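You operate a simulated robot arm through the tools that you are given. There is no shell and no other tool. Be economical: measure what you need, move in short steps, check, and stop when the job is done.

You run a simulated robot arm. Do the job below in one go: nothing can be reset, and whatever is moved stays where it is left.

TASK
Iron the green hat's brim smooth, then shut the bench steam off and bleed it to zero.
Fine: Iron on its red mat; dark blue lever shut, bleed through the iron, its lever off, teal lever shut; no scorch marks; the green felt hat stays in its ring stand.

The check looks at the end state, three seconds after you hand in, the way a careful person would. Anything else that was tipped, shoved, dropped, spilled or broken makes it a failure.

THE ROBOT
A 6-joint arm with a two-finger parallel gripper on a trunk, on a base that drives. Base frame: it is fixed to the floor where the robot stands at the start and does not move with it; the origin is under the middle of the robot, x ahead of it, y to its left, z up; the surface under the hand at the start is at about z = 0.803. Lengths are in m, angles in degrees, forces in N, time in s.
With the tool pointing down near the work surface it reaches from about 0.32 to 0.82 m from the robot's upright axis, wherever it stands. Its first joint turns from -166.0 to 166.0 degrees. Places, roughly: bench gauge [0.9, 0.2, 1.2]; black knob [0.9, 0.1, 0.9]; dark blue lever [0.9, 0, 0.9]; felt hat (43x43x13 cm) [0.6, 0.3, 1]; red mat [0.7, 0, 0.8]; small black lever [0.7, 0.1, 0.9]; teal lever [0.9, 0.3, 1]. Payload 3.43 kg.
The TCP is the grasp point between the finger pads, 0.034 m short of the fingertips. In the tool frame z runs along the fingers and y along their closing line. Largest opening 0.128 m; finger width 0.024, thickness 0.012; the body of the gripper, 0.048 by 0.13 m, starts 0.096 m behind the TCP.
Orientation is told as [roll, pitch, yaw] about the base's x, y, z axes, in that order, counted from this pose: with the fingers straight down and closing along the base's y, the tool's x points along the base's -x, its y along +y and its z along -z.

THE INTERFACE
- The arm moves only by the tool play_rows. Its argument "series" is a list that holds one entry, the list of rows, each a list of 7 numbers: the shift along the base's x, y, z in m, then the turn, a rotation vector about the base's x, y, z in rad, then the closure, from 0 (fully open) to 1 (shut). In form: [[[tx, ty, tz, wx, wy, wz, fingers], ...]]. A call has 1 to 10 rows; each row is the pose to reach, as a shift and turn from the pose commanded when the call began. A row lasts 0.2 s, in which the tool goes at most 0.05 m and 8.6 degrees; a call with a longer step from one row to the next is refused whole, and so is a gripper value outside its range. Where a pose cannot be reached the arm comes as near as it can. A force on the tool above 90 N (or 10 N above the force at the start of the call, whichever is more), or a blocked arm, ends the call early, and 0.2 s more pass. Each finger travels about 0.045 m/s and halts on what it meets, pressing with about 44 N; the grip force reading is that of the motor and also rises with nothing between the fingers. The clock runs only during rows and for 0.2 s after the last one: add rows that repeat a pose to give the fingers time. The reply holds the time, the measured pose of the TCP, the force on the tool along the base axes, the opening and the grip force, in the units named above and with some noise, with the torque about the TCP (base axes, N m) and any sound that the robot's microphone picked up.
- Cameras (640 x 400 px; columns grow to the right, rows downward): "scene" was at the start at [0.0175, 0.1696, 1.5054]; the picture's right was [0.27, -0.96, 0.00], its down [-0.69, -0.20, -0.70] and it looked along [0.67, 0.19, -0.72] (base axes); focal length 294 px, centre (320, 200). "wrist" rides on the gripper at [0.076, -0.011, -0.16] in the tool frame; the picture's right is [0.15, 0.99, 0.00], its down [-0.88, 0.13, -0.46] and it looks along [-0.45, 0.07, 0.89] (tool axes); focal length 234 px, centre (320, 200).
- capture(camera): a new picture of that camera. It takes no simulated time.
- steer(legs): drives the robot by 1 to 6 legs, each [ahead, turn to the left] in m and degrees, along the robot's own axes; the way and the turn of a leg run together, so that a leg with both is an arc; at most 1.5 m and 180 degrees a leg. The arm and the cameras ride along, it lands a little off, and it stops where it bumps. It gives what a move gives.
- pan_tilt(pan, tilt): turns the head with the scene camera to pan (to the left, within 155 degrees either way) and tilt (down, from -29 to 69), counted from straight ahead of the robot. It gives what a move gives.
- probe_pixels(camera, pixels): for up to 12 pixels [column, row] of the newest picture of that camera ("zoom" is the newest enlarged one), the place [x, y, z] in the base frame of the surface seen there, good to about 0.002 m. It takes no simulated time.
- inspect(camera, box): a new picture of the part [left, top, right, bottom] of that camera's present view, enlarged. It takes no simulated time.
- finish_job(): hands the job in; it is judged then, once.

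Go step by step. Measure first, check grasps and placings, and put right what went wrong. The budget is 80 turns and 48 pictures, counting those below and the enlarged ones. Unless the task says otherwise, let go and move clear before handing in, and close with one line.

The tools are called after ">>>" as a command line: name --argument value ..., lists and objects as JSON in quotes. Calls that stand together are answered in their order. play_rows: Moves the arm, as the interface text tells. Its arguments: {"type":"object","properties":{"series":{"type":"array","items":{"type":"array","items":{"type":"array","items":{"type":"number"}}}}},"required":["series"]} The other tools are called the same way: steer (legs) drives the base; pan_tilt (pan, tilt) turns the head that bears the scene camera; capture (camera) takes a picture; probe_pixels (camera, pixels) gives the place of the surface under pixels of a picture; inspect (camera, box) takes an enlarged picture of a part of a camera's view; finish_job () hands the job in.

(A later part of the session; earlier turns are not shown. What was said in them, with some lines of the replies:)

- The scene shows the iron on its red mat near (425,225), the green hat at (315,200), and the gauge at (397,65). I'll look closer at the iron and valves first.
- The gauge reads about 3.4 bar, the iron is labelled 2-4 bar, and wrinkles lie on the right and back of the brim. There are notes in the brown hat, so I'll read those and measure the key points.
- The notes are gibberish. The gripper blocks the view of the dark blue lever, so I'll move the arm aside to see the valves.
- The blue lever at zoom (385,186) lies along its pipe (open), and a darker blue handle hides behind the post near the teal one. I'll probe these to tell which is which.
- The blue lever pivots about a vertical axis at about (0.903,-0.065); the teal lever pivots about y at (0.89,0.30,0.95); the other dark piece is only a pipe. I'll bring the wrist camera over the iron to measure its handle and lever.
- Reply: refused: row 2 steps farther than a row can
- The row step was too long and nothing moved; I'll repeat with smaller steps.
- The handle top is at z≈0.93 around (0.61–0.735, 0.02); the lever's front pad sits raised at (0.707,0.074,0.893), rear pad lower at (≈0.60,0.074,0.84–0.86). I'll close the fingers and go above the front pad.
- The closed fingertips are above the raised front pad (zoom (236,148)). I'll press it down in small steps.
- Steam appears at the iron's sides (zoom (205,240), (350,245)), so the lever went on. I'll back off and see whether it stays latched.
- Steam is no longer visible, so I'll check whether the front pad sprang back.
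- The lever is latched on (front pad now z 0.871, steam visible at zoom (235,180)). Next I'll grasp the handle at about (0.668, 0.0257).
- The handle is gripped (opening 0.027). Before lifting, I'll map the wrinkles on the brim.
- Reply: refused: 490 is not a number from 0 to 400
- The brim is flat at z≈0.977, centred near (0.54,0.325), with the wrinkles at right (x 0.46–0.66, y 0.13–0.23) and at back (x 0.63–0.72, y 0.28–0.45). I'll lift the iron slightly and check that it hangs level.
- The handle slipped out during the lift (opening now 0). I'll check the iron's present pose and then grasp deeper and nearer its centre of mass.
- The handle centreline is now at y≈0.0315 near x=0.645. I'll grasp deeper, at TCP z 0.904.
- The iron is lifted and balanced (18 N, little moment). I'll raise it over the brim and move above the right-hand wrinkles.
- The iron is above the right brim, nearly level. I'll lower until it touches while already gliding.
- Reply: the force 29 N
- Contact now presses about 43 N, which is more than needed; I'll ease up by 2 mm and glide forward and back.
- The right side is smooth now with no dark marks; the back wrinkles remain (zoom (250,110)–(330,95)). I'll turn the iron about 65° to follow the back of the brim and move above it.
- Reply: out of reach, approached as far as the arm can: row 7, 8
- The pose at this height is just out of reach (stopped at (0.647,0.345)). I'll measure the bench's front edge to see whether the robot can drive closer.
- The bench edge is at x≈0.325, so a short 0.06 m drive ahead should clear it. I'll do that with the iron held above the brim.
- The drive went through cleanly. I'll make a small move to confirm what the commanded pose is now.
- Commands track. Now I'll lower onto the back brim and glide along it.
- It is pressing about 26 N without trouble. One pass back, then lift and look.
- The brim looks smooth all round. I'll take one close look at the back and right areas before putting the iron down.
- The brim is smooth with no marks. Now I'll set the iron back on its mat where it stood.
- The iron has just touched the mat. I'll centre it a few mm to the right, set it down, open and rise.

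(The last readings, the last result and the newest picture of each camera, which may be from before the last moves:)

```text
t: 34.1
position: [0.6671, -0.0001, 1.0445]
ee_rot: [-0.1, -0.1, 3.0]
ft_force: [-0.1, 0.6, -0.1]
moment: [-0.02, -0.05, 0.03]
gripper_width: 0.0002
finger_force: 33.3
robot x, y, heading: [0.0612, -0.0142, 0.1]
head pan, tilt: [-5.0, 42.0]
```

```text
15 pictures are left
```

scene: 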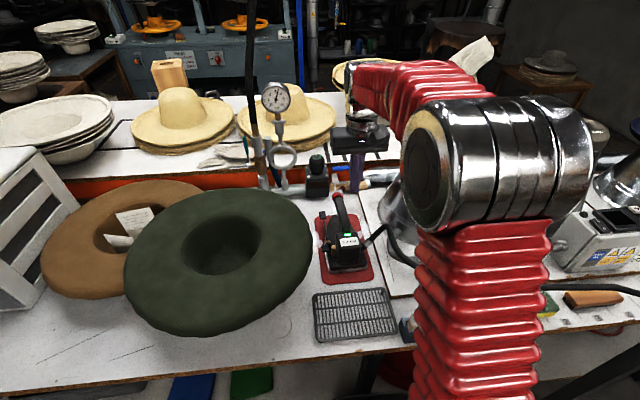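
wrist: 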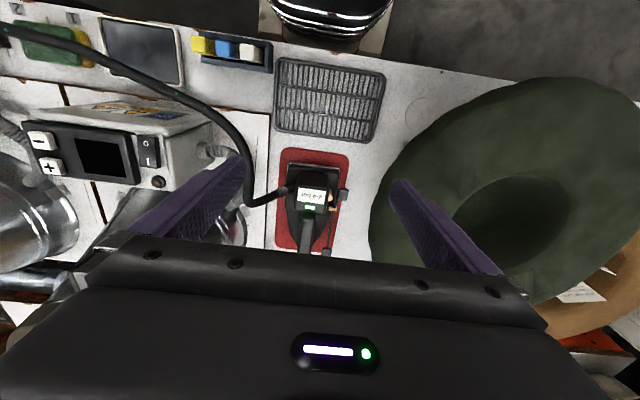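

The iron stands on its mat. The finger hides the blue lever, so I'll drive 0.08 m closer with the hand moved left, then look at the valve row.

>>> play_rows --series '[[[-0.03, 0.03, 0.03, 0, 0, 0, 1], [-0.06, 0.06, 0.05, 0, 0, 0, 1], [-0.09, 0.09, 0.06, 0, 0, 0, 1], [-0.12, 0.13, 0.06, 0, 0, 0, 1], [-0.15, 0.17, 0.06, 0, 0, 0, 1]]]'

>>> steer --legs '[[0.08, 0]]'

>>> inspect --camera "scene" --box '[230, 60, 410, 240]'

```text
refused: row 1 steps farther than a row can; nothing moved
```

```text
t: 34.8
position: [0.6672, 0.0005, 1.0446]
ee_rot: [0.0, 0.1, 3.2]
ft_force: [0.7, -0.6, 0.6]
moment: [0.02, -0.02, 0.01]
gripper_width: 0.0
finger_force: 33.3
robot x, y, heading: [0.0597, -0.0115, 0.2]
head pan, tilt: [-5.0, 42.0]
stopped in leg 1: the robot was blocked; the commanded pose is now the measured one
```

```text
2.22 times, centred on (320, 150) of scene
```

zoom: 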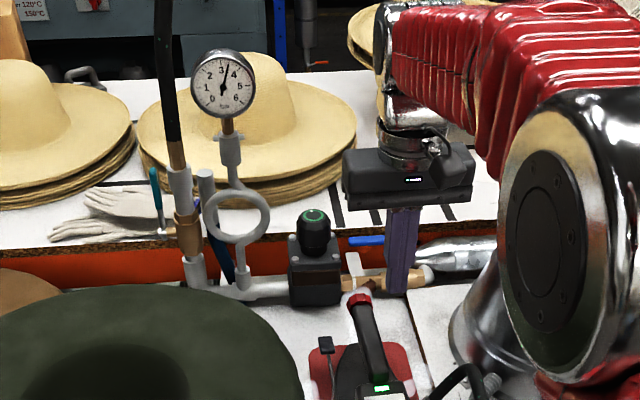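

The base is blocked, so x≈0.06 is as close as it gets; I'll tilt the tool forward to gain reach. First I'll probe around the blue lever and shelf.

>>> probe_pixels --camera "zoom" --pixels '[[352, 240], [367, 240], [380, 240], [428, 272], [360, 222], [275, 240], [275, 262], [315, 215], [335, 265], [355, 262], [400, 285], [440, 230]]'

>>> probe_pixels --camera "scene" --pixels '[[352, 160], [273, 128], [274, 134], [275, 141], [275, 166], [260, 150], [296, 156], [285, 184], [319, 155], [317, 190]]'

```text
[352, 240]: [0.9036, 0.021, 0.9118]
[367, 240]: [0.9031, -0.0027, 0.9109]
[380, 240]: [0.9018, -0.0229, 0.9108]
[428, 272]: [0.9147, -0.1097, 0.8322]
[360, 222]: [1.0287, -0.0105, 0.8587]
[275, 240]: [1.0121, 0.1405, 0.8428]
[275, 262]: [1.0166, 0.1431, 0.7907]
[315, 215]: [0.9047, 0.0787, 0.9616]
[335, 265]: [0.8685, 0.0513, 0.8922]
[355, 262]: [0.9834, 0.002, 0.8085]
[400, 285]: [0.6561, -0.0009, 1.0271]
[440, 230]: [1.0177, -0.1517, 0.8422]
```

```text
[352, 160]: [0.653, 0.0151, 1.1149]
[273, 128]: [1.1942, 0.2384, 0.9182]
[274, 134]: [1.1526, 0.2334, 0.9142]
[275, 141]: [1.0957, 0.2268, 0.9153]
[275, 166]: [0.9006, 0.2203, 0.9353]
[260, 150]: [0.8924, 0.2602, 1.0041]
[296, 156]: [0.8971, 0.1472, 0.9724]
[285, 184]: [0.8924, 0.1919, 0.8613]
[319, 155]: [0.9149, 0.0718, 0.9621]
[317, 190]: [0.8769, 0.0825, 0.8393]
```

There is free space behind the handle (shelf edge at x≈1.01), and the handle runs y −0.03…0.026 at x 0.903, z 0.91. I'll tilt the tool 40° forward and come in front of the handle to test which way it turns.

>>> play_rows --series '[[[0.0, 0.0, 0.02, 0, -0.14, 0, 1], [0.02, 0, 0.02, 0, -0.28, 0, 1], [0.05, -0.002, 0.02, 0, -0.42, 0, 1], [0.09, -0.004, 0.01, 0, -0.56, 0, 1], [0.13, -0.005, 0.0, 0, -0.7, 0, 1], [0.15, -0.005, -0.03, 0, -0.7, 0, 1], [0.165, -0.005, -0.06, 0, -0.7, 0, 1], [0.178, -0.005, -0.09, 0, -0.7, 0, 1], [0.18, -0.005, -0.12, 0, -0.7, 0, 1]]]'

>>> inspect --camera "scene" --box '[280, 110, 420, 250]'

```text
t: 36.8
position: [0.8489, -0.003, 0.9239]
ee_rot: [-2.6, -40.0, 4.1]
ft_force: [0.4, 1.2, 0.3]
moment: [0.02, -0.03, -0.02]
gripper_width: 0.0001
finger_force: 32.7
robot x, y, heading: [0.0627, -0.0101, 0.1]
head pan, tilt: [-5.0, 42.0]
```

```text
2.86 times, centred on (350, 180) of scene
```

zoom: 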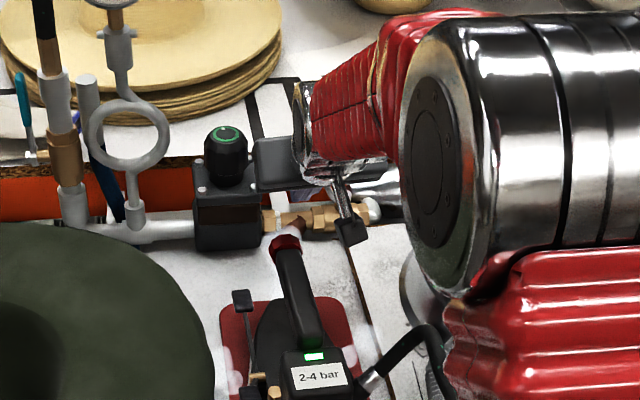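

The fingertip is just in front of the handle. I'll push gently 25 mm in +x to test.

>>> play_rows --series '[[[0.01, 0, 0, 0, 0, 0, 1], [0.017, 0, 0, 0, 0, 0, 1], [0.024, 0, 0, 0, 0, 0, 1], [0.03, 0, 0, 0, 0, 0, 1]]]'

```text
t: 37.8
position: [0.871, -0.0029, 0.9245]
ee_rot: [-2.6, -39.4, 4.1]
ft_force: [-86.9, 8.7, 26.7]
moment: [0.22, 0.78, 0.21]
gripper_width: 0.0
finger_force: 33.3
robot x, y, heading: [0.0619, -0.0097, -0.1]
head pan, tilt: [-5.0, 42.0]
```

It hit a hard stop (87 N), so the lever must turn toward the robot. I'll back off, go over the handle and come down behind it.

>>> play_rows --series '[[[-0.018, 0, 0, 0, 0, 0, 1], [-0.018, 0, 0.03, 0, 0, 0, 1], [-0.01, 0, 0.06, 0, 0, 0, 1], [0.03, 0, 0.065, 0, 0, 0, 1], [0.06, 0, 0.06, 0, 0, 0, 1], [0.062, 0, 0.03, 0, 0, 0, 1], [0.062, 0, 0.0, 0, 0, 0, 1]]]'

>>> inspect --camera "scene" --box '[230, 70, 420, 260]'

```text
t: 39.4
position: [0.9388, -0.0025, 0.9234]
ee_rot: [-2.6, -39.9, 4.1]
ft_force: [0.2, 0.3, 0.8]
moment: [0.02, 0.02, -0.01]
gripper_width: 0.0
finger_force: 33.2
robot x, y, heading: [0.0606, -0.0103, 0.3]
head pan, tilt: [-5.0, 42.0]
```

```text
2.11 times, centred on (325, 165) of scene
```

zoom: 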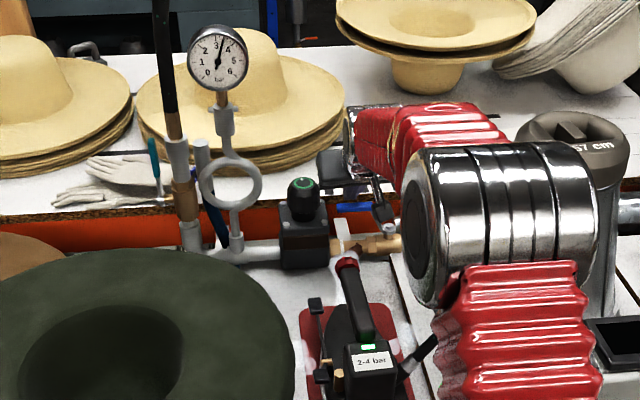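

The fingertip is behind the blue handle. I'll lower it slightly and pull along the arc toward the robot.

>>> play_rows --series '[[[0, 0, -0.006, 0, 0, 0, 1], [-0.019, -0.002, -0.006, 0, 0, 0, 1], [-0.035, 0.001, -0.006, 0, 0, 0, 1], [-0.052, 0.001, -0.006, 0, 0, 0, 1], [-0.068, -0.004, -0.006, 0, 0, 0, 1], [-0.082, -0.0126, -0.006, 0, 0, 0, 1], [-0.094, -0.025, -0.006, 0, 0, 0, 1], [-0.102, -0.04, -0.006, 0, 0, 0, 1], [-0.103, -0.048, -0.006, 0, 0, 0, 1]]]'

>>> inspect --camera "scene" --box '[230, 70, 420, 260]'

```text
t: 41.4
position: [0.8352, -0.0478, 0.9187]
ee_rot: [-2.6, -39.9, 4.4]
ft_force: [0.6, 25.5, 0.0]
moment: [0.4, 0.0, -0.01]
gripper_width: 0.0
finger_force: 33.1
robot x, y, heading: [0.0601, -0.0128, 0.4]
head pan, tilt: [-5.0, 42.0]
```

```text
2.11 times, centred on (325, 165) of scene
```

zoom: 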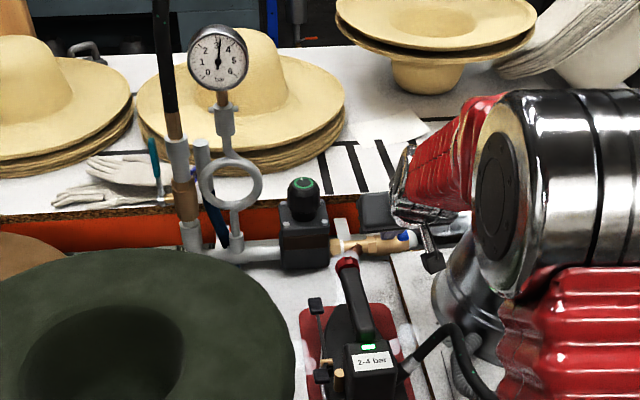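

The blue lever swung to the robot side and the gauge has dropped to about 3. I'll nudge it to the stop, then retreat and watch the bleed.

>>> play_rows --series '[[[0, -0.006, 0, 0, 0, 0, 1], [0, -0.009, 0, 0, 0, 0, 1], [0, 0.02, 0, 0, 0, 0, 1], [0, 0.04, 0.02, 0, 0, 0, 1], [0, 0.05, 0.06, 0, 0, 0, 1], [-0.03, 0.05, 0.09, 0, 0.14, 0, 1], [-0.06, 0.05, 0.12, 0, 0.28, 0, 1], [-0.09, 0.05, 0.14, 0, 0.42, 0, 1], [-0.12, 0.05, 0.14, 0, 0.56, 0, 1], [-0.15, 0.05, 0.14, 0, 0.7, 0, 1]]]'

>>> inspect --camera "scene" --box '[240, 70, 400, 290]'

```text
t: 43.6
position: [0.6858, -0.0025, 1.0557]
ee_rot: [0.0, 0.2, 3.1]
ft_force: [0.4, -0.5, 0.1]
moment: [0.01, -0.02, 0.01]
gripper_width: 0.0
finger_force: 33.2
robot x, y, heading: [0.0599, -0.0101, 0.2]
head pan, tilt: [-5.0, 42.0]
```

```text
1.82 times, centred on (320, 180) of scene
```

zoom: 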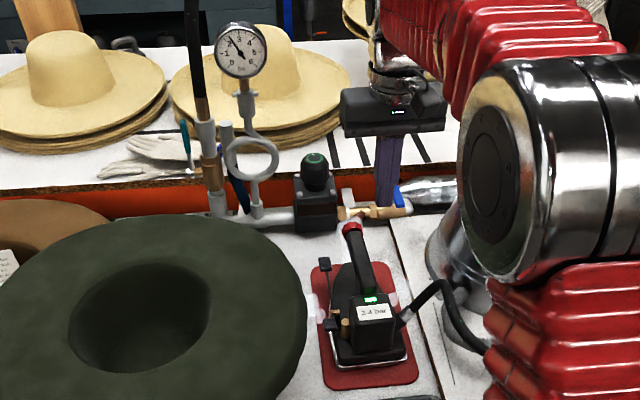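

The gauge is falling (about 1.6 bar) while the iron steams. I'll probe the lever pads and move above the rear pad while it bleeds.

>>> probe_pixels --camera "zoom" --pixels '[[331, 321], [331, 326], [325, 263], [347, 325], [365, 260], [402, 195], [400, 205]]'

>>> play_rows --series '[[[-0.02, 0.01, 0, 0, 0, 0, 1], [-0.04, 0.03, 0, 0, 0, 0, 1], [-0.06, 0.05, 0, 0, 0, 0, 1], [-0.08, 0.07, 0, 0, 0, 0, 1], [-0.09, 0.075, 0, 0, 0, 0, 1], [-0.09, 0.075, 0, 0, 0, 0, 1], [-0.09, 0.075, 0, 0, 0, 0, 1], [-0.09, 0.075, 0, 0, 0, 0, 1], [-0.09, 0.075, 0, 0, 0, 0, 1], [-0.09, 0.075, 0, 0, 0, 0, 1]]]'

>>> inspect --camera "scene" --box '[240, 70, 400, 290]'

```text
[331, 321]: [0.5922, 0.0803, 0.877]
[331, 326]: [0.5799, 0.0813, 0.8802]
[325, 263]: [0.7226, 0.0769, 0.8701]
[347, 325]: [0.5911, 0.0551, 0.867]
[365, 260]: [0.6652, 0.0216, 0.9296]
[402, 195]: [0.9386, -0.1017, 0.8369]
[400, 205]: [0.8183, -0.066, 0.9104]
```

```text
t: 45.8
position: [0.5979, 0.0721, 1.06]
ee_rot: [0.0, 0.1, 3.1]
ft_force: [-0.4, -0.2, 0.0]
moment: [0.03, 0.0, 0.02]
gripper_width: 0.0
finger_force: 33.8
robot x, y, heading: [0.0582, -0.0112, 0.2]
head pan, tilt: [-5.0, 42.0]
```

```text
1.82 times, centred on (320, 180) of scene
```

zoom: 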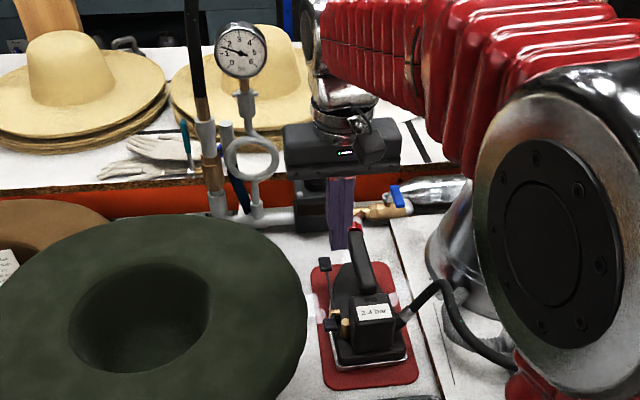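

The blue lever is at its stop (tip at (0.818,−0.066)) and the gauge shows about 1 bar. I'll wait for it to bleed out.

>>> play_rows --series '[[[0, 0, 0, 0, 0, 0, 1], [0, 0, 0, 0, 0, 0, 1], [0, 0, 0, 0, 0, 0, 1], [0, 0, 0, 0, 0, 0, 1], [0, 0, 0, 0, 0, 0, 1], [0, 0, 0, 0, 0, 0, 1], [0, 0, 0, 0, 0, 0, 1], [0, 0, 0, 0, 0, 0, 1], [0, 0, 0, 0, 0, 0, 1], [0, 0, 0, 0, 0, 0, 1]]]'

>>> play_rows --series '[[[0, 0, 0, 0, 0, 0, 1], [0, 0, 0, 0, 0, 0, 1], [0, 0, 0, 0, 0, 0, 1], [0, 0, 0, 0, 0, 0, 1], [0, 0, 0, 0, 0, 0, 1], [0, 0, 0, 0, 0, 0, 1], [0, 0, 0, 0, 0, 0, 1], [0, 0, 0, 0, 0, 0, 1], [0, 0, 0, 0, 0, 0, 1], [0, 0, 0, 0, 0, 0, 1]]]'

>>> play_rows --series '[[[0, 0, 0, 0, 0, 0, 1], [0, 0, 0, 0, 0, 0, 1], [0, 0, 0, 0, 0, 0, 1], [0, 0, 0, 0, 0, 0, 1], [0, 0, 0, 0, 0, 0, 1], [0, 0, 0, 0, 0, 0, 1], [0, 0, 0, 0, 0, 0, 1], [0, 0, 0, 0, 0, 0, 1], [0, 0, 0, 0, 0, 0, 1], [0, 0, 0, 0, 0, 0, 1]]]'

>>> play_rows --series '[[[0, 0, 0, 0, 0, 0, 1], [0, 0, 0, 0, 0, 0, 1], [0, 0, 0, 0, 0, 0, 1], [0, 0, 0, 0, 0, 0, 1], [0, 0, 0, 0, 0, 0, 1], [0, 0, 0, 0, 0, 0, 1], [0, 0, 0, 0, 0, 0, 1], [0, 0, 0, 0, 0, 0, 1], [0, 0, 0, 0, 0, 0, 1], [0, 0, 0, 0, 0, 0, 1]]]'

>>> inspect --camera "scene" --box '[220, 70, 400, 290]'

```text
t: 48.0
position: [0.5969, 0.072, 1.0591]
ee_rot: [0.1, 0.1, 3.2]
ft_force: [0.6, -0.6, 0.1]
moment: [0.0, -0.01, 0.02]
gripper_width: 0.0
finger_force: 33.3
robot x, y, heading: [0.0615, -0.0097, 0.5]
head pan, tilt: [-5.0, 42.0]
```

```text
t: 50.2
position: [0.5974, 0.0728, 1.0597]
ee_rot: [0.0, 0.1, 3.1]
ft_force: [0.6, 0.7, -0.3]
moment: [0.01, 0.0, 0.0]
gripper_width: 0.0
finger_force: 32.9
robot x, y, heading: [0.0602, -0.0123, 0.3]
head pan, tilt: [-5.0, 42.0]
```

```text
t: 52.4
position: [0.598, 0.0707, 1.0604]
ee_rot: [0.0, 0.0, 3.0]
ft_force: [0.2, 0.3, 0.0]
moment: [0.02, 0.0, -0.01]
gripper_width: 0.0
finger_force: 32.6
robot x, y, heading: [0.0623, -0.0126, 0.2]
head pan, tilt: [-5.0, 42.0]
```

```text
t: 54.6
position: [0.5974, 0.0722, 1.06]
ee_rot: [-0.1, 0.1, 3.1]
ft_force: [0.3, -0.5, -0.1]
moment: [0.03, -0.01, 0.01]
gripper_width: 0.0
finger_force: 33.1
robot x, y, heading: [0.0649, -0.0106, 0.5]
head pan, tilt: [-5.0, 42.0]
```

```text
1.82 times, centred on (310, 180) of scene
```

zoom: 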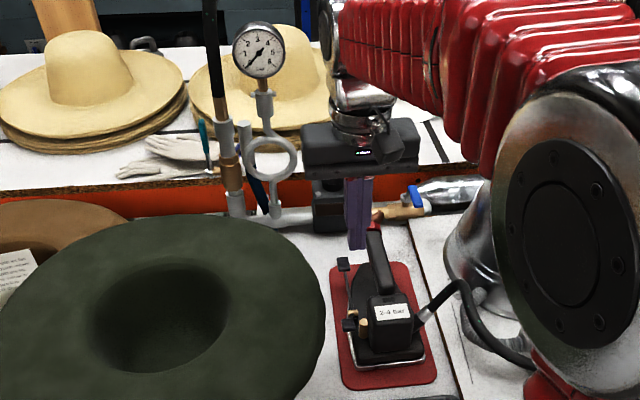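

The gauge is practically at zero and the steam has stopped. I'll wait a bit longer while coming down over the rear pad at (0.586,0.081).

>>> play_rows --series '[[[0, 0, 0, 0, 0, 0, 1], [0, 0, 0, 0, 0, 0, 1], [0, 0, 0, 0, 0, 0, 1], [0, 0, 0, 0, 0, 0, 1], [0, 0, 0, 0, 0, 0, 1], [-0.012, 0.007, -0.03, 0, 0, 0, 1], [-0.012, 0.007, -0.07, 0, 0, 0, 1], [-0.012, 0.007, -0.11, 0, 0, 0, 1], [-0.012, 0.007, -0.13, 0, 0, 0, 1], [-0.012, 0.007, -0.135, 0, 0, 0, 1]]]'

>>> inspect --camera "scene" --box '[240, 70, 400, 270]'

```text
t: 56.8
position: [0.5852, 0.079, 0.9257]
ee_rot: [0.0, 0.0, 3.1]
ft_force: [-0.1, -0.1, 0.0]
moment: [-0.02, -0.02, -0.01]
gripper_width: 0.0
finger_force: 33.5
robot x, y, heading: [0.058, -0.0098, 0.5]
head pan, tilt: [-5.0, 42.0]
```

```text
2.00 times, centred on (320, 170) of scene
```

zoom: 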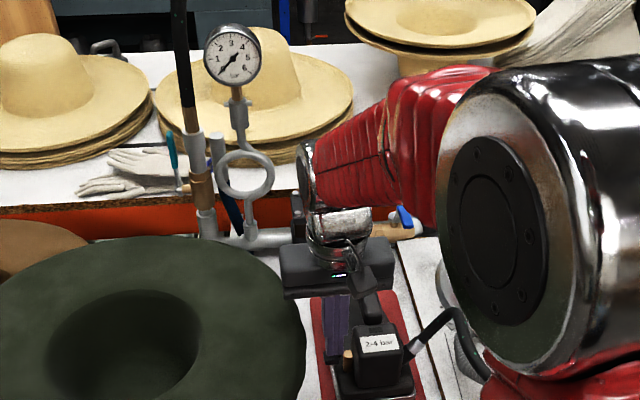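

The gauge needle points at 0. Now I'll press the rear pad down to shut the iron's lever.

>>> play_rows --series '[[[0, 0, -0.01, 0, 0, 0, 1], [0, 0, -0.018, 0, 0, 0, 1], [0, 0, -0.024, 0, 0, 0, 1], [0, 0, -0.029, 0, 0, 0, 1]]]'

```text
t: 57.9
position: [0.5863, 0.081, 0.9047]
ee_rot: [0.0, -0.4, 3.2]
ft_force: [-9.4, -1.3, 22.9]
moment: [-0.07, 0.52, 0.05]
gripper_width: 0.0
finger_force: 33.1
robot x, y, heading: [0.0581, -0.0082, 0.1]
head pan, tilt: [-5.0, 42.0]
stopped in row 4: the force on the tool passed its limit at 97 N (the readings are from after the stop); the commanded pose is now the measured one
```

It ran into the end stop with the pad at z≈0.871, the original off height. I'll raise the hand and check.

>>> play_rows --series '[[[0, 0, 0.03, 0, 0, 0, 1], [0, 0, 0.075, 0, 0, 0, 1], [0, 0, 0.12, 0, 0, 0, 1], [0, 0, 0.165, 0, 0, 0, 1], [0, 0.03, 0.2, 0, 0, 0, 1], [0, 0.07, 0.21, 0, 0, 0, 1], [0, 0.11, 0.21, 0, 0, 0, 1], [0, 0.15, 0.21, 0, 0, 0, 1]]]'

>>> pan_tilt --pan 8 --tilt 42

>>> capture --camera "scene"

```text
t: 59.7
position: [0.5849, 0.2298, 1.1122]
ee_rot: [-0.1, -0.4, 3.1]
ft_force: [-0.3, -0.3, 0.1]
moment: [-0.04, -0.01, -0.03]
gripper_width: 0.0001
finger_force: 33.0
robot x, y, heading: [0.0633, -0.013, 0.3]
head pan, tilt: [-5.0, 42.0]
```

```text
t: 60.4
position: [0.5866, 0.2292, 1.1127]
ee_rot: [0.0, -0.4, 3.1]
ft_force: [-0.5, 0.2, -0.5]
moment: [-0.01, -0.02, -0.02]
gripper_width: 0.0001
finger_force: 32.8
robot x, y, heading: [0.0605, -0.0081, 0.2]
head pan, tilt: [8.0, 42.0]
```

```text
6 pictures are left
```

scene: 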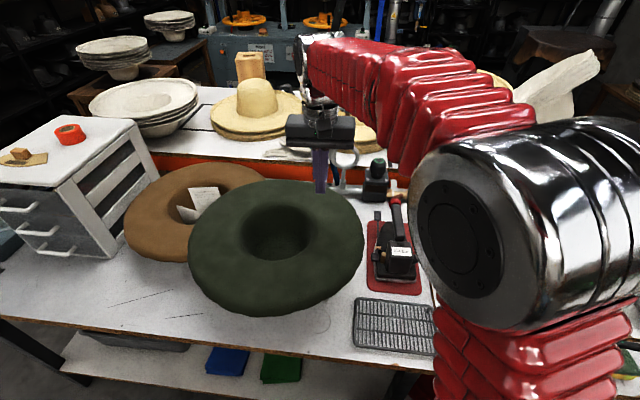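

>>> probe_pixels --camera "scene" --pixels '[[377, 213], [377, 217], [377, 251], [378, 254], [377, 256], [376, 211]]'

```text
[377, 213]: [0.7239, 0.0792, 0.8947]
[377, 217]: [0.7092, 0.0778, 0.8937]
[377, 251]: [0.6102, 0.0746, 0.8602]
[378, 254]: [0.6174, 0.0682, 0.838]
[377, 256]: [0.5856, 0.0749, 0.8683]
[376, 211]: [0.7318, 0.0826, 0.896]
```

The iron lever is back off (front pad z 0.894). For the teal lever, the vertical hose beside it leaves little room, so I'll turn the gripper 90° to present its narrow side, then tilt it forward.

>>> play_rows --series '[[[0.0, 0.01, 0.0, 0, 0, -0.145, 1], [0.0, 0.02, 0.0, 0, 0, -0.29, 1], [0.0, 0.03, 0.0, 0, 0, -0.435, 1], [0.0, 0.04, 0.0, 0, 0, -0.58, 1], [0.0, 0.05, 0.0, 0, 0, -0.725, 1], [0.0, 0.06, 0.0, 0, 0, -0.87, 1], [0.0, 0.07, 0.0, 0, 0, -1.015, 1], [0.0, 0.08, 0.0, 0, 0, -1.16, 1], [0.0, 0.09, 0.0, 0, 0, -1.305, 1], [0.0, 0.1, 0.0, 0, 0, -1.45, 1]]]'

>>> play_rows --series '[[[0.0, 0, 0.0, 0, 0, -0.12, 1], [0.0, 0, 0.0, 0, 0, -0.24, 1], [0.0, 0, 0.0, 0, 0, -0.35, 1]]]'

>>> play_rows --series '[[[0.0, 0, 0.0, -0.024, -0.138, 0, 1], [0.03, 0, 0.0, -0.049, -0.276, 0, 1], [0.06, 0, 0.0, -0.073, -0.413, 0, 1], [0.09, 0.002, 0.0, -0.097, -0.551, 0, 1], [0.12, 0.005, 0.0, -0.122, -0.689, 0, 1], [0.15, 0.007, 0.0, -0.146, -0.827, 0, 1], [0.18, 0.009, 0.0, -0.152, -0.86, 0, 1]]]'

```text
t: 62.6
position: [0.5876, 0.3297, 1.1115]
ee_rot: [0.0, -0.4, -80.1]
ft_force: [1.0, -0.2, -0.2]
moment: [-0.03, 0.01, -0.01]
gripper_width: 0.0001
finger_force: 32.7
robot x, y, heading: [0.0569, -0.0116, 0.2]
head pan, tilt: [8.0, 42.0]
```

```text
t: 63.4
position: [0.5871, 0.3304, 1.1133]
ee_rot: [0.0, -0.4, -100.1]
ft_force: [-0.7, 0.5, 0.1]
moment: [0.01, 0.0, -0.03]
gripper_width: 0.0004
finger_force: 33.6
robot x, y, heading: [0.0589, -0.0127, 0.2]
head pan, tilt: [8.0, 42.0]
```

```text
t: 65.0
position: [0.7649, 0.3381, 1.1121]
ee_rot: [50.2, -0.3, -100.3]
ft_force: [-0.2, 0.0, 0.1]
moment: [0.01, 0.01, -0.03]
gripper_width: 0.0
finger_force: 32.5
robot x, y, heading: [0.0581, -0.0116, 0.3]
head pan, tilt: [8.0, 42.0]
```

The tool is tilted as planned with tip near (0.79,0.334,1.09). I'll view the teal lever and hose from here to re-measure.

>>> inspect --camera "scene" --box '[250, 90, 390, 210]'

```text
3.33 times, centred on (320, 150) of scene
```

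zoom: 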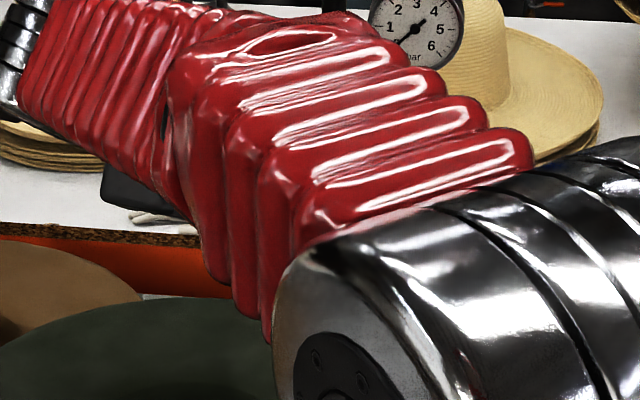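

The arm hides the lever from the head camera; the wrist camera should see it.

>>> capture --camera "wrist"

```text
4 pictures are left
```

wrist: 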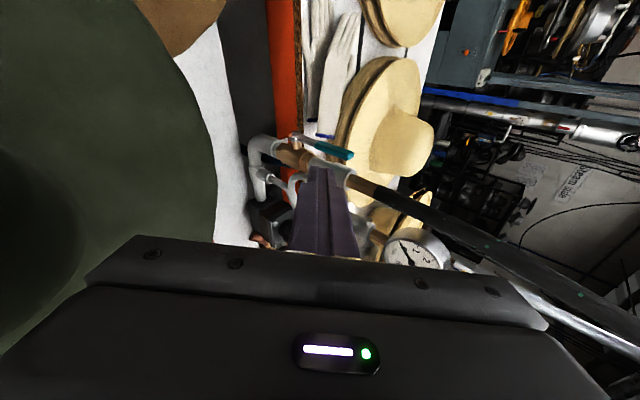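

>>> probe_pixels --camera "wrist" --pixels '[[352, 155], [340, 151], [325, 146], [312, 141], [297, 136], [290, 136], [345, 158], [335, 165], [365, 184], [410, 205], [292, 157], [322, 135]]'

```text
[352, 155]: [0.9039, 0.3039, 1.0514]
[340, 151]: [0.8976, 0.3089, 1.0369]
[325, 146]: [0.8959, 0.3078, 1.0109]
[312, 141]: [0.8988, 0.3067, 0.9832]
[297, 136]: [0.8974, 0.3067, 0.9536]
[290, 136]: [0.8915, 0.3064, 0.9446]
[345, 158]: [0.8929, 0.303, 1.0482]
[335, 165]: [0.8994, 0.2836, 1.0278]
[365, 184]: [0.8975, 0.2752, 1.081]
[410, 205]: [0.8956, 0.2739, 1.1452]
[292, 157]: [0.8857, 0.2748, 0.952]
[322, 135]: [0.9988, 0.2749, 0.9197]
```

Handle measured: x≈0.900, y≈0.302, top z≈1.055; hose edge at y≈0.276. I'll pass the finger by its left side to a point behind it.

>>> play_rows --series '[[[0.035, -0.002, -0.012, 0, 0, 0, 1], [0.07, -0.003, -0.024, 0, 0, 0, 1], [0.105, -0.003, -0.036, 0, 0, 0, 1], [0.139, -0.0035, -0.047, 0, 0, 0, 1], [0.166, -0.0035, -0.053, 0, 0, 0, 1], [0.166, -0.0035, -0.053, 0, 0, 0, 1]]]'

```text
t: 66.4
position: [0.9345, 0.3366, 1.0585]
ee_rot: [49.9, -0.2, -100.3]
ft_force: [0.0, -0.2, -0.3]
moment: [0.02, -0.04, -0.02]
gripper_width: 0.0002
finger_force: 33.2
robot x, y, heading: [0.0626, -0.0105, 0.1]
head pan, tilt: [8.0, 42.0]
```

Free and behind the handle. I'll slide in to y≈0.308 and begin to pull toward the robot.

>>> play_rows --series '[[[0, -0.012, 0, 0, 0, 0, 1], [0, -0.025, 0, 0, 0, 0, 1], [-0.02, -0.025, 0, 0, 0, 0, 1], [-0.035, -0.025, 0, 0, 0, 0, 1], [-0.048, -0.025, -0.002, 0, 0, 0, 1]]]'

```text
t: 67.6
position: [0.8846, 0.3117, 1.0573]
ee_rot: [50.0, -0.4, -100.3]
ft_force: [0.0, -0.1, 0.9]
moment: [0.0, -0.01, 0.01]
gripper_width: 0.0
finger_force: 32.3
robot x, y, heading: [0.0602, -0.0087, 0.2]
head pan, tilt: [8.0, 42.0]
```

No resistance so far; I'll follow the rest of the arc down to horizontal.

>>> play_rows --series '[[[-0.018, 0, -0.004, 0, 0, 0, 1], [-0.032, 0, -0.007, 0, 0, 0, 1], [-0.046, 0, -0.01, 0, 0, 0, 1], [-0.058, 0, -0.017, 0, 0, 0, 1], [-0.07, 0, -0.025, 0, 0, 0, 1], [-0.08, 0, -0.037, 0, 0, 0, 1], [-0.0875, 0, -0.048, 0, 0, 0, 1], [-0.093, 0, -0.063, 0, 0, 0, 1], [-0.093, 0, -0.069, 0, 0, 0, 1]]]'

```text
t: 69.6
position: [0.8055, 0.3125, 1.0021]
ee_rot: [49.1, -0.6, -100.1]
ft_force: [0.7, -0.4, -0.4]
moment: [0.0, -0.01, -0.01]
gripper_width: 0.0
finger_force: 32.8
out of reach, approached as far as the arm can: row 7, 8, 9
robot x, y, heading: [0.0653, -0.011, -0.1]
head pan, tilt: [8.0, 42.0]
```

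The arm could not follow the last rows. I'll look through the wrist camera to see where the lever is.

>>> capture --camera "wrist"

```text
3 pictures are left
```

wrist: 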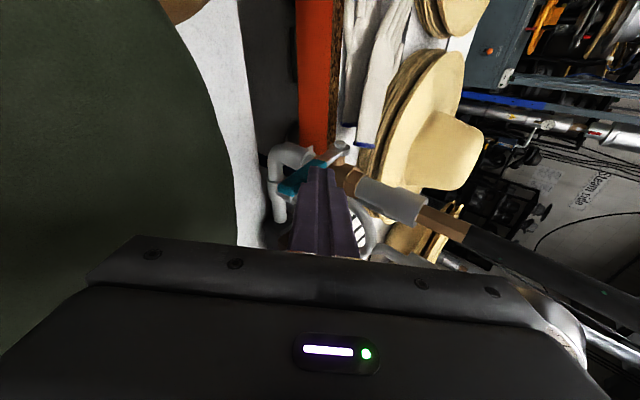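

>>> probe_pixels --camera "wrist" --pixels '[[283, 188], [290, 183], [300, 175], [310, 167], [325, 156], [340, 148], [335, 175], [313, 180], [286, 192]]'

```text
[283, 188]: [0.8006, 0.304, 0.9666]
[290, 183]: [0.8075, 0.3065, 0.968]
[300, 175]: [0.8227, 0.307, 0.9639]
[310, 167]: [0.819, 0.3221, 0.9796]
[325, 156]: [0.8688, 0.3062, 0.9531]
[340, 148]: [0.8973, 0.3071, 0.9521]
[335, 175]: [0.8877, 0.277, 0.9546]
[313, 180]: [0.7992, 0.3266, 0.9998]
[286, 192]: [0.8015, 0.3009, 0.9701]
```

The lever is about 8–9° short of horizontal (tip at (0.80,0.304,0.967), pivot z 0.952). I'll rise a little, reduce the tilt, and then press it down from above.

>>> play_rows --series '[[[0.01, 0, 0.04, 0, 0, 0, 1], [0.01, 0, 0.06, 0.024, 0.138, 0, 1], [0.01, 0, 0.06, 0.049, 0.276, 0, 1], [0.01, 0, 0.06, 0.073, 0.413, 0, 1], [0.01, 0, 0.06, 0.085, 0.48, 0, 1]]]'

```text
t: 70.8
position: [0.816, 0.3134, 1.0622]
ee_rot: [22.1, -0.3, -100.0]
ft_force: [0.3, -0.5, 0.2]
moment: [-0.04, 0.01, -0.02]
gripper_width: 0.0
finger_force: 33.6
robot x, y, heading: [0.0634, -0.0131, 0.2]
head pan, tilt: [8.0, 42.0]
```

Now at tilt 22° with the tip above the handle. I'll press down in small steps.

>>> play_rows --series '[[[-0.014, -0.006, -0.03, 0, 0, 0, 1], [-0.014, -0.006, -0.05, 0, 0, 0, 1], [-0.014, -0.006, -0.058, 0, 0, 0, 1], [-0.014, -0.006, -0.063, 0, 0, 0, 1], [-0.014, -0.006, -0.067, 0, 0, 0, 1], [-0.014, -0.006, -0.071, 0, 0, 0, 1]]]'

```text
t: 72.2
position: [0.8024, 0.3057, 0.9915]
ee_rot: [22.2, -0.5, -100.2]
ft_force: [-0.8, -2.3, 2.7]
moment: [-0.07, -0.04, -0.01]
gripper_width: 0.0
finger_force: 33.0
robot x, y, heading: [0.0601, -0.0116, -0.1]
head pan, tilt: [8.0, 42.0]
```

Only 2.7 N so far and still moving; I'll press a few more millimetres until the stop is felt.

>>> play_rows --series '[[[0, 0, -0.003, 0, 0, 0, 1], [0, 0, -0.006, 0, 0, 0, 1], [0, 0, -0.009, 0, 0, 0, 1]]]'

```text
t: 73.0
position: [0.8019, 0.3078, 0.9885]
ee_rot: [22.7, -0.1, -100.1]
ft_force: [-11.5, -9.6, 45.4]
moment: [-0.32, 0.23, -0.03]
gripper_width: 0.0
finger_force: 32.7
robot x, y, heading: [0.0596, -0.009, 0.1]
head pan, tilt: [8.0, 42.0]
```

The hard stop is felt at 45 N with the handle horizontal. I'll retreat upward and untilt.

>>> play_rows --series '[[[0, 0, 0.04, 0, 0, 0, 1], [-0.01, 0, 0.08, 0, 0, 0, 1], [-0.04, 0, 0.11, 0.024, 0.138, 0, 1], [-0.08, 0, 0.13, 0.049, 0.276, 0, 1], [-0.12, 0, 0.14, 0.067, 0.38, 0, 1], [-0.15, -0.03, 0.15, 0.067, 0.38, 0, 1], [-0.17, -0.07, 0.16, 0.067, 0.38, 0, 1], [-0.19, -0.11, 0.17, 0.067, 0.38, 0, 1], [-0.2, -0.15, 0.18, 0.067, 0.38, 0, 1], [-0.2, -0.19, 0.19, 0.067, 0.38, 0, 1]]]'

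>>> play_rows --series '[[[0, -0.045, 0.0, 0, 0, 0, 1], [0, -0.09, 0.0, 0, 0, 0, 1], [0, -0.135, 0, 0, 0, 0, 1], [0, -0.18, 0.0, 0, 0, 0, 1], [-0.02, -0.22, 0.0, 0, 0, 0, 1], [-0.04, -0.26, 0, 0, 0, 0, 0.9], [-0.06, -0.3, 0, 0, 0, 0, 0.8], [-0.08, -0.34, 0, 0, 0, 0, 0.8]]]'

>>> capture --camera "scene"

```text
t: 75.2
position: [0.6023, 0.1179, 1.1697]
ee_rot: [0.0, -0.4, -100.0]
ft_force: [0.2, 0.1, 0.2]
moment: [-0.02, -0.01, 0.01]
gripper_width: 0.0002
finger_force: 33.4
robot x, y, heading: [0.0624, -0.0121, 0.1]
head pan, tilt: [8.0, 42.0]
```

```text
t: 77.0
position: [0.5206, -0.2213, 1.1713]
ee_rot: [0.0, -0.3, -100.1]
ft_force: [0.4, 0.0, -0.6]
moment: [0.02, 0.01, 0.0]
gripper_width: 0.0256
finger_force: 0.0
robot x, y, heading: [0.0612, -0.0098, 0.4]
head pan, tilt: [8.0, 42.0]
```

```text
2 pictures are left
```

scene: 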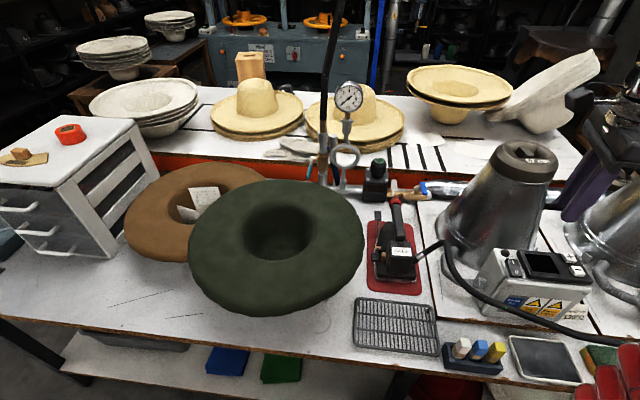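

>>> inspect --camera "scene" --box '[290, 75, 440, 210]'

>>> probe_pixels --camera "scene" --pixels '[[377, 214], [377, 256], [423, 187], [308, 170], [309, 176]]'

```text
2.96 times, centred on (365, 142) of scene
```

zoom: 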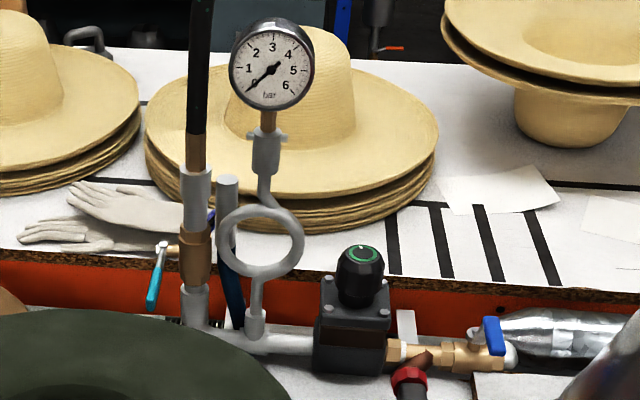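

```text
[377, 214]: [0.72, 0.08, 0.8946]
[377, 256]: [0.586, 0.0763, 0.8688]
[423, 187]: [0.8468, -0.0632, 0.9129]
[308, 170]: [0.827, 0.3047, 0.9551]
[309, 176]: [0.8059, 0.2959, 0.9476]
```

The gauge reads 0 at zoom (250,88). The blue and teal levers both sit a quarter turn shut, and the iron is on its mat with its lever off. The brim is smooth and unmarked, and the hat is still in its stand, so I'm handing in.

>>> finish_job

```text
The job is handed in.
```

The green hat's brim is ironed smooth with no marks and the hat is still in its stand. The iron is on its red mat with its lever off, the dark blue and teal levers are shut, and the bench gauge reads zero.
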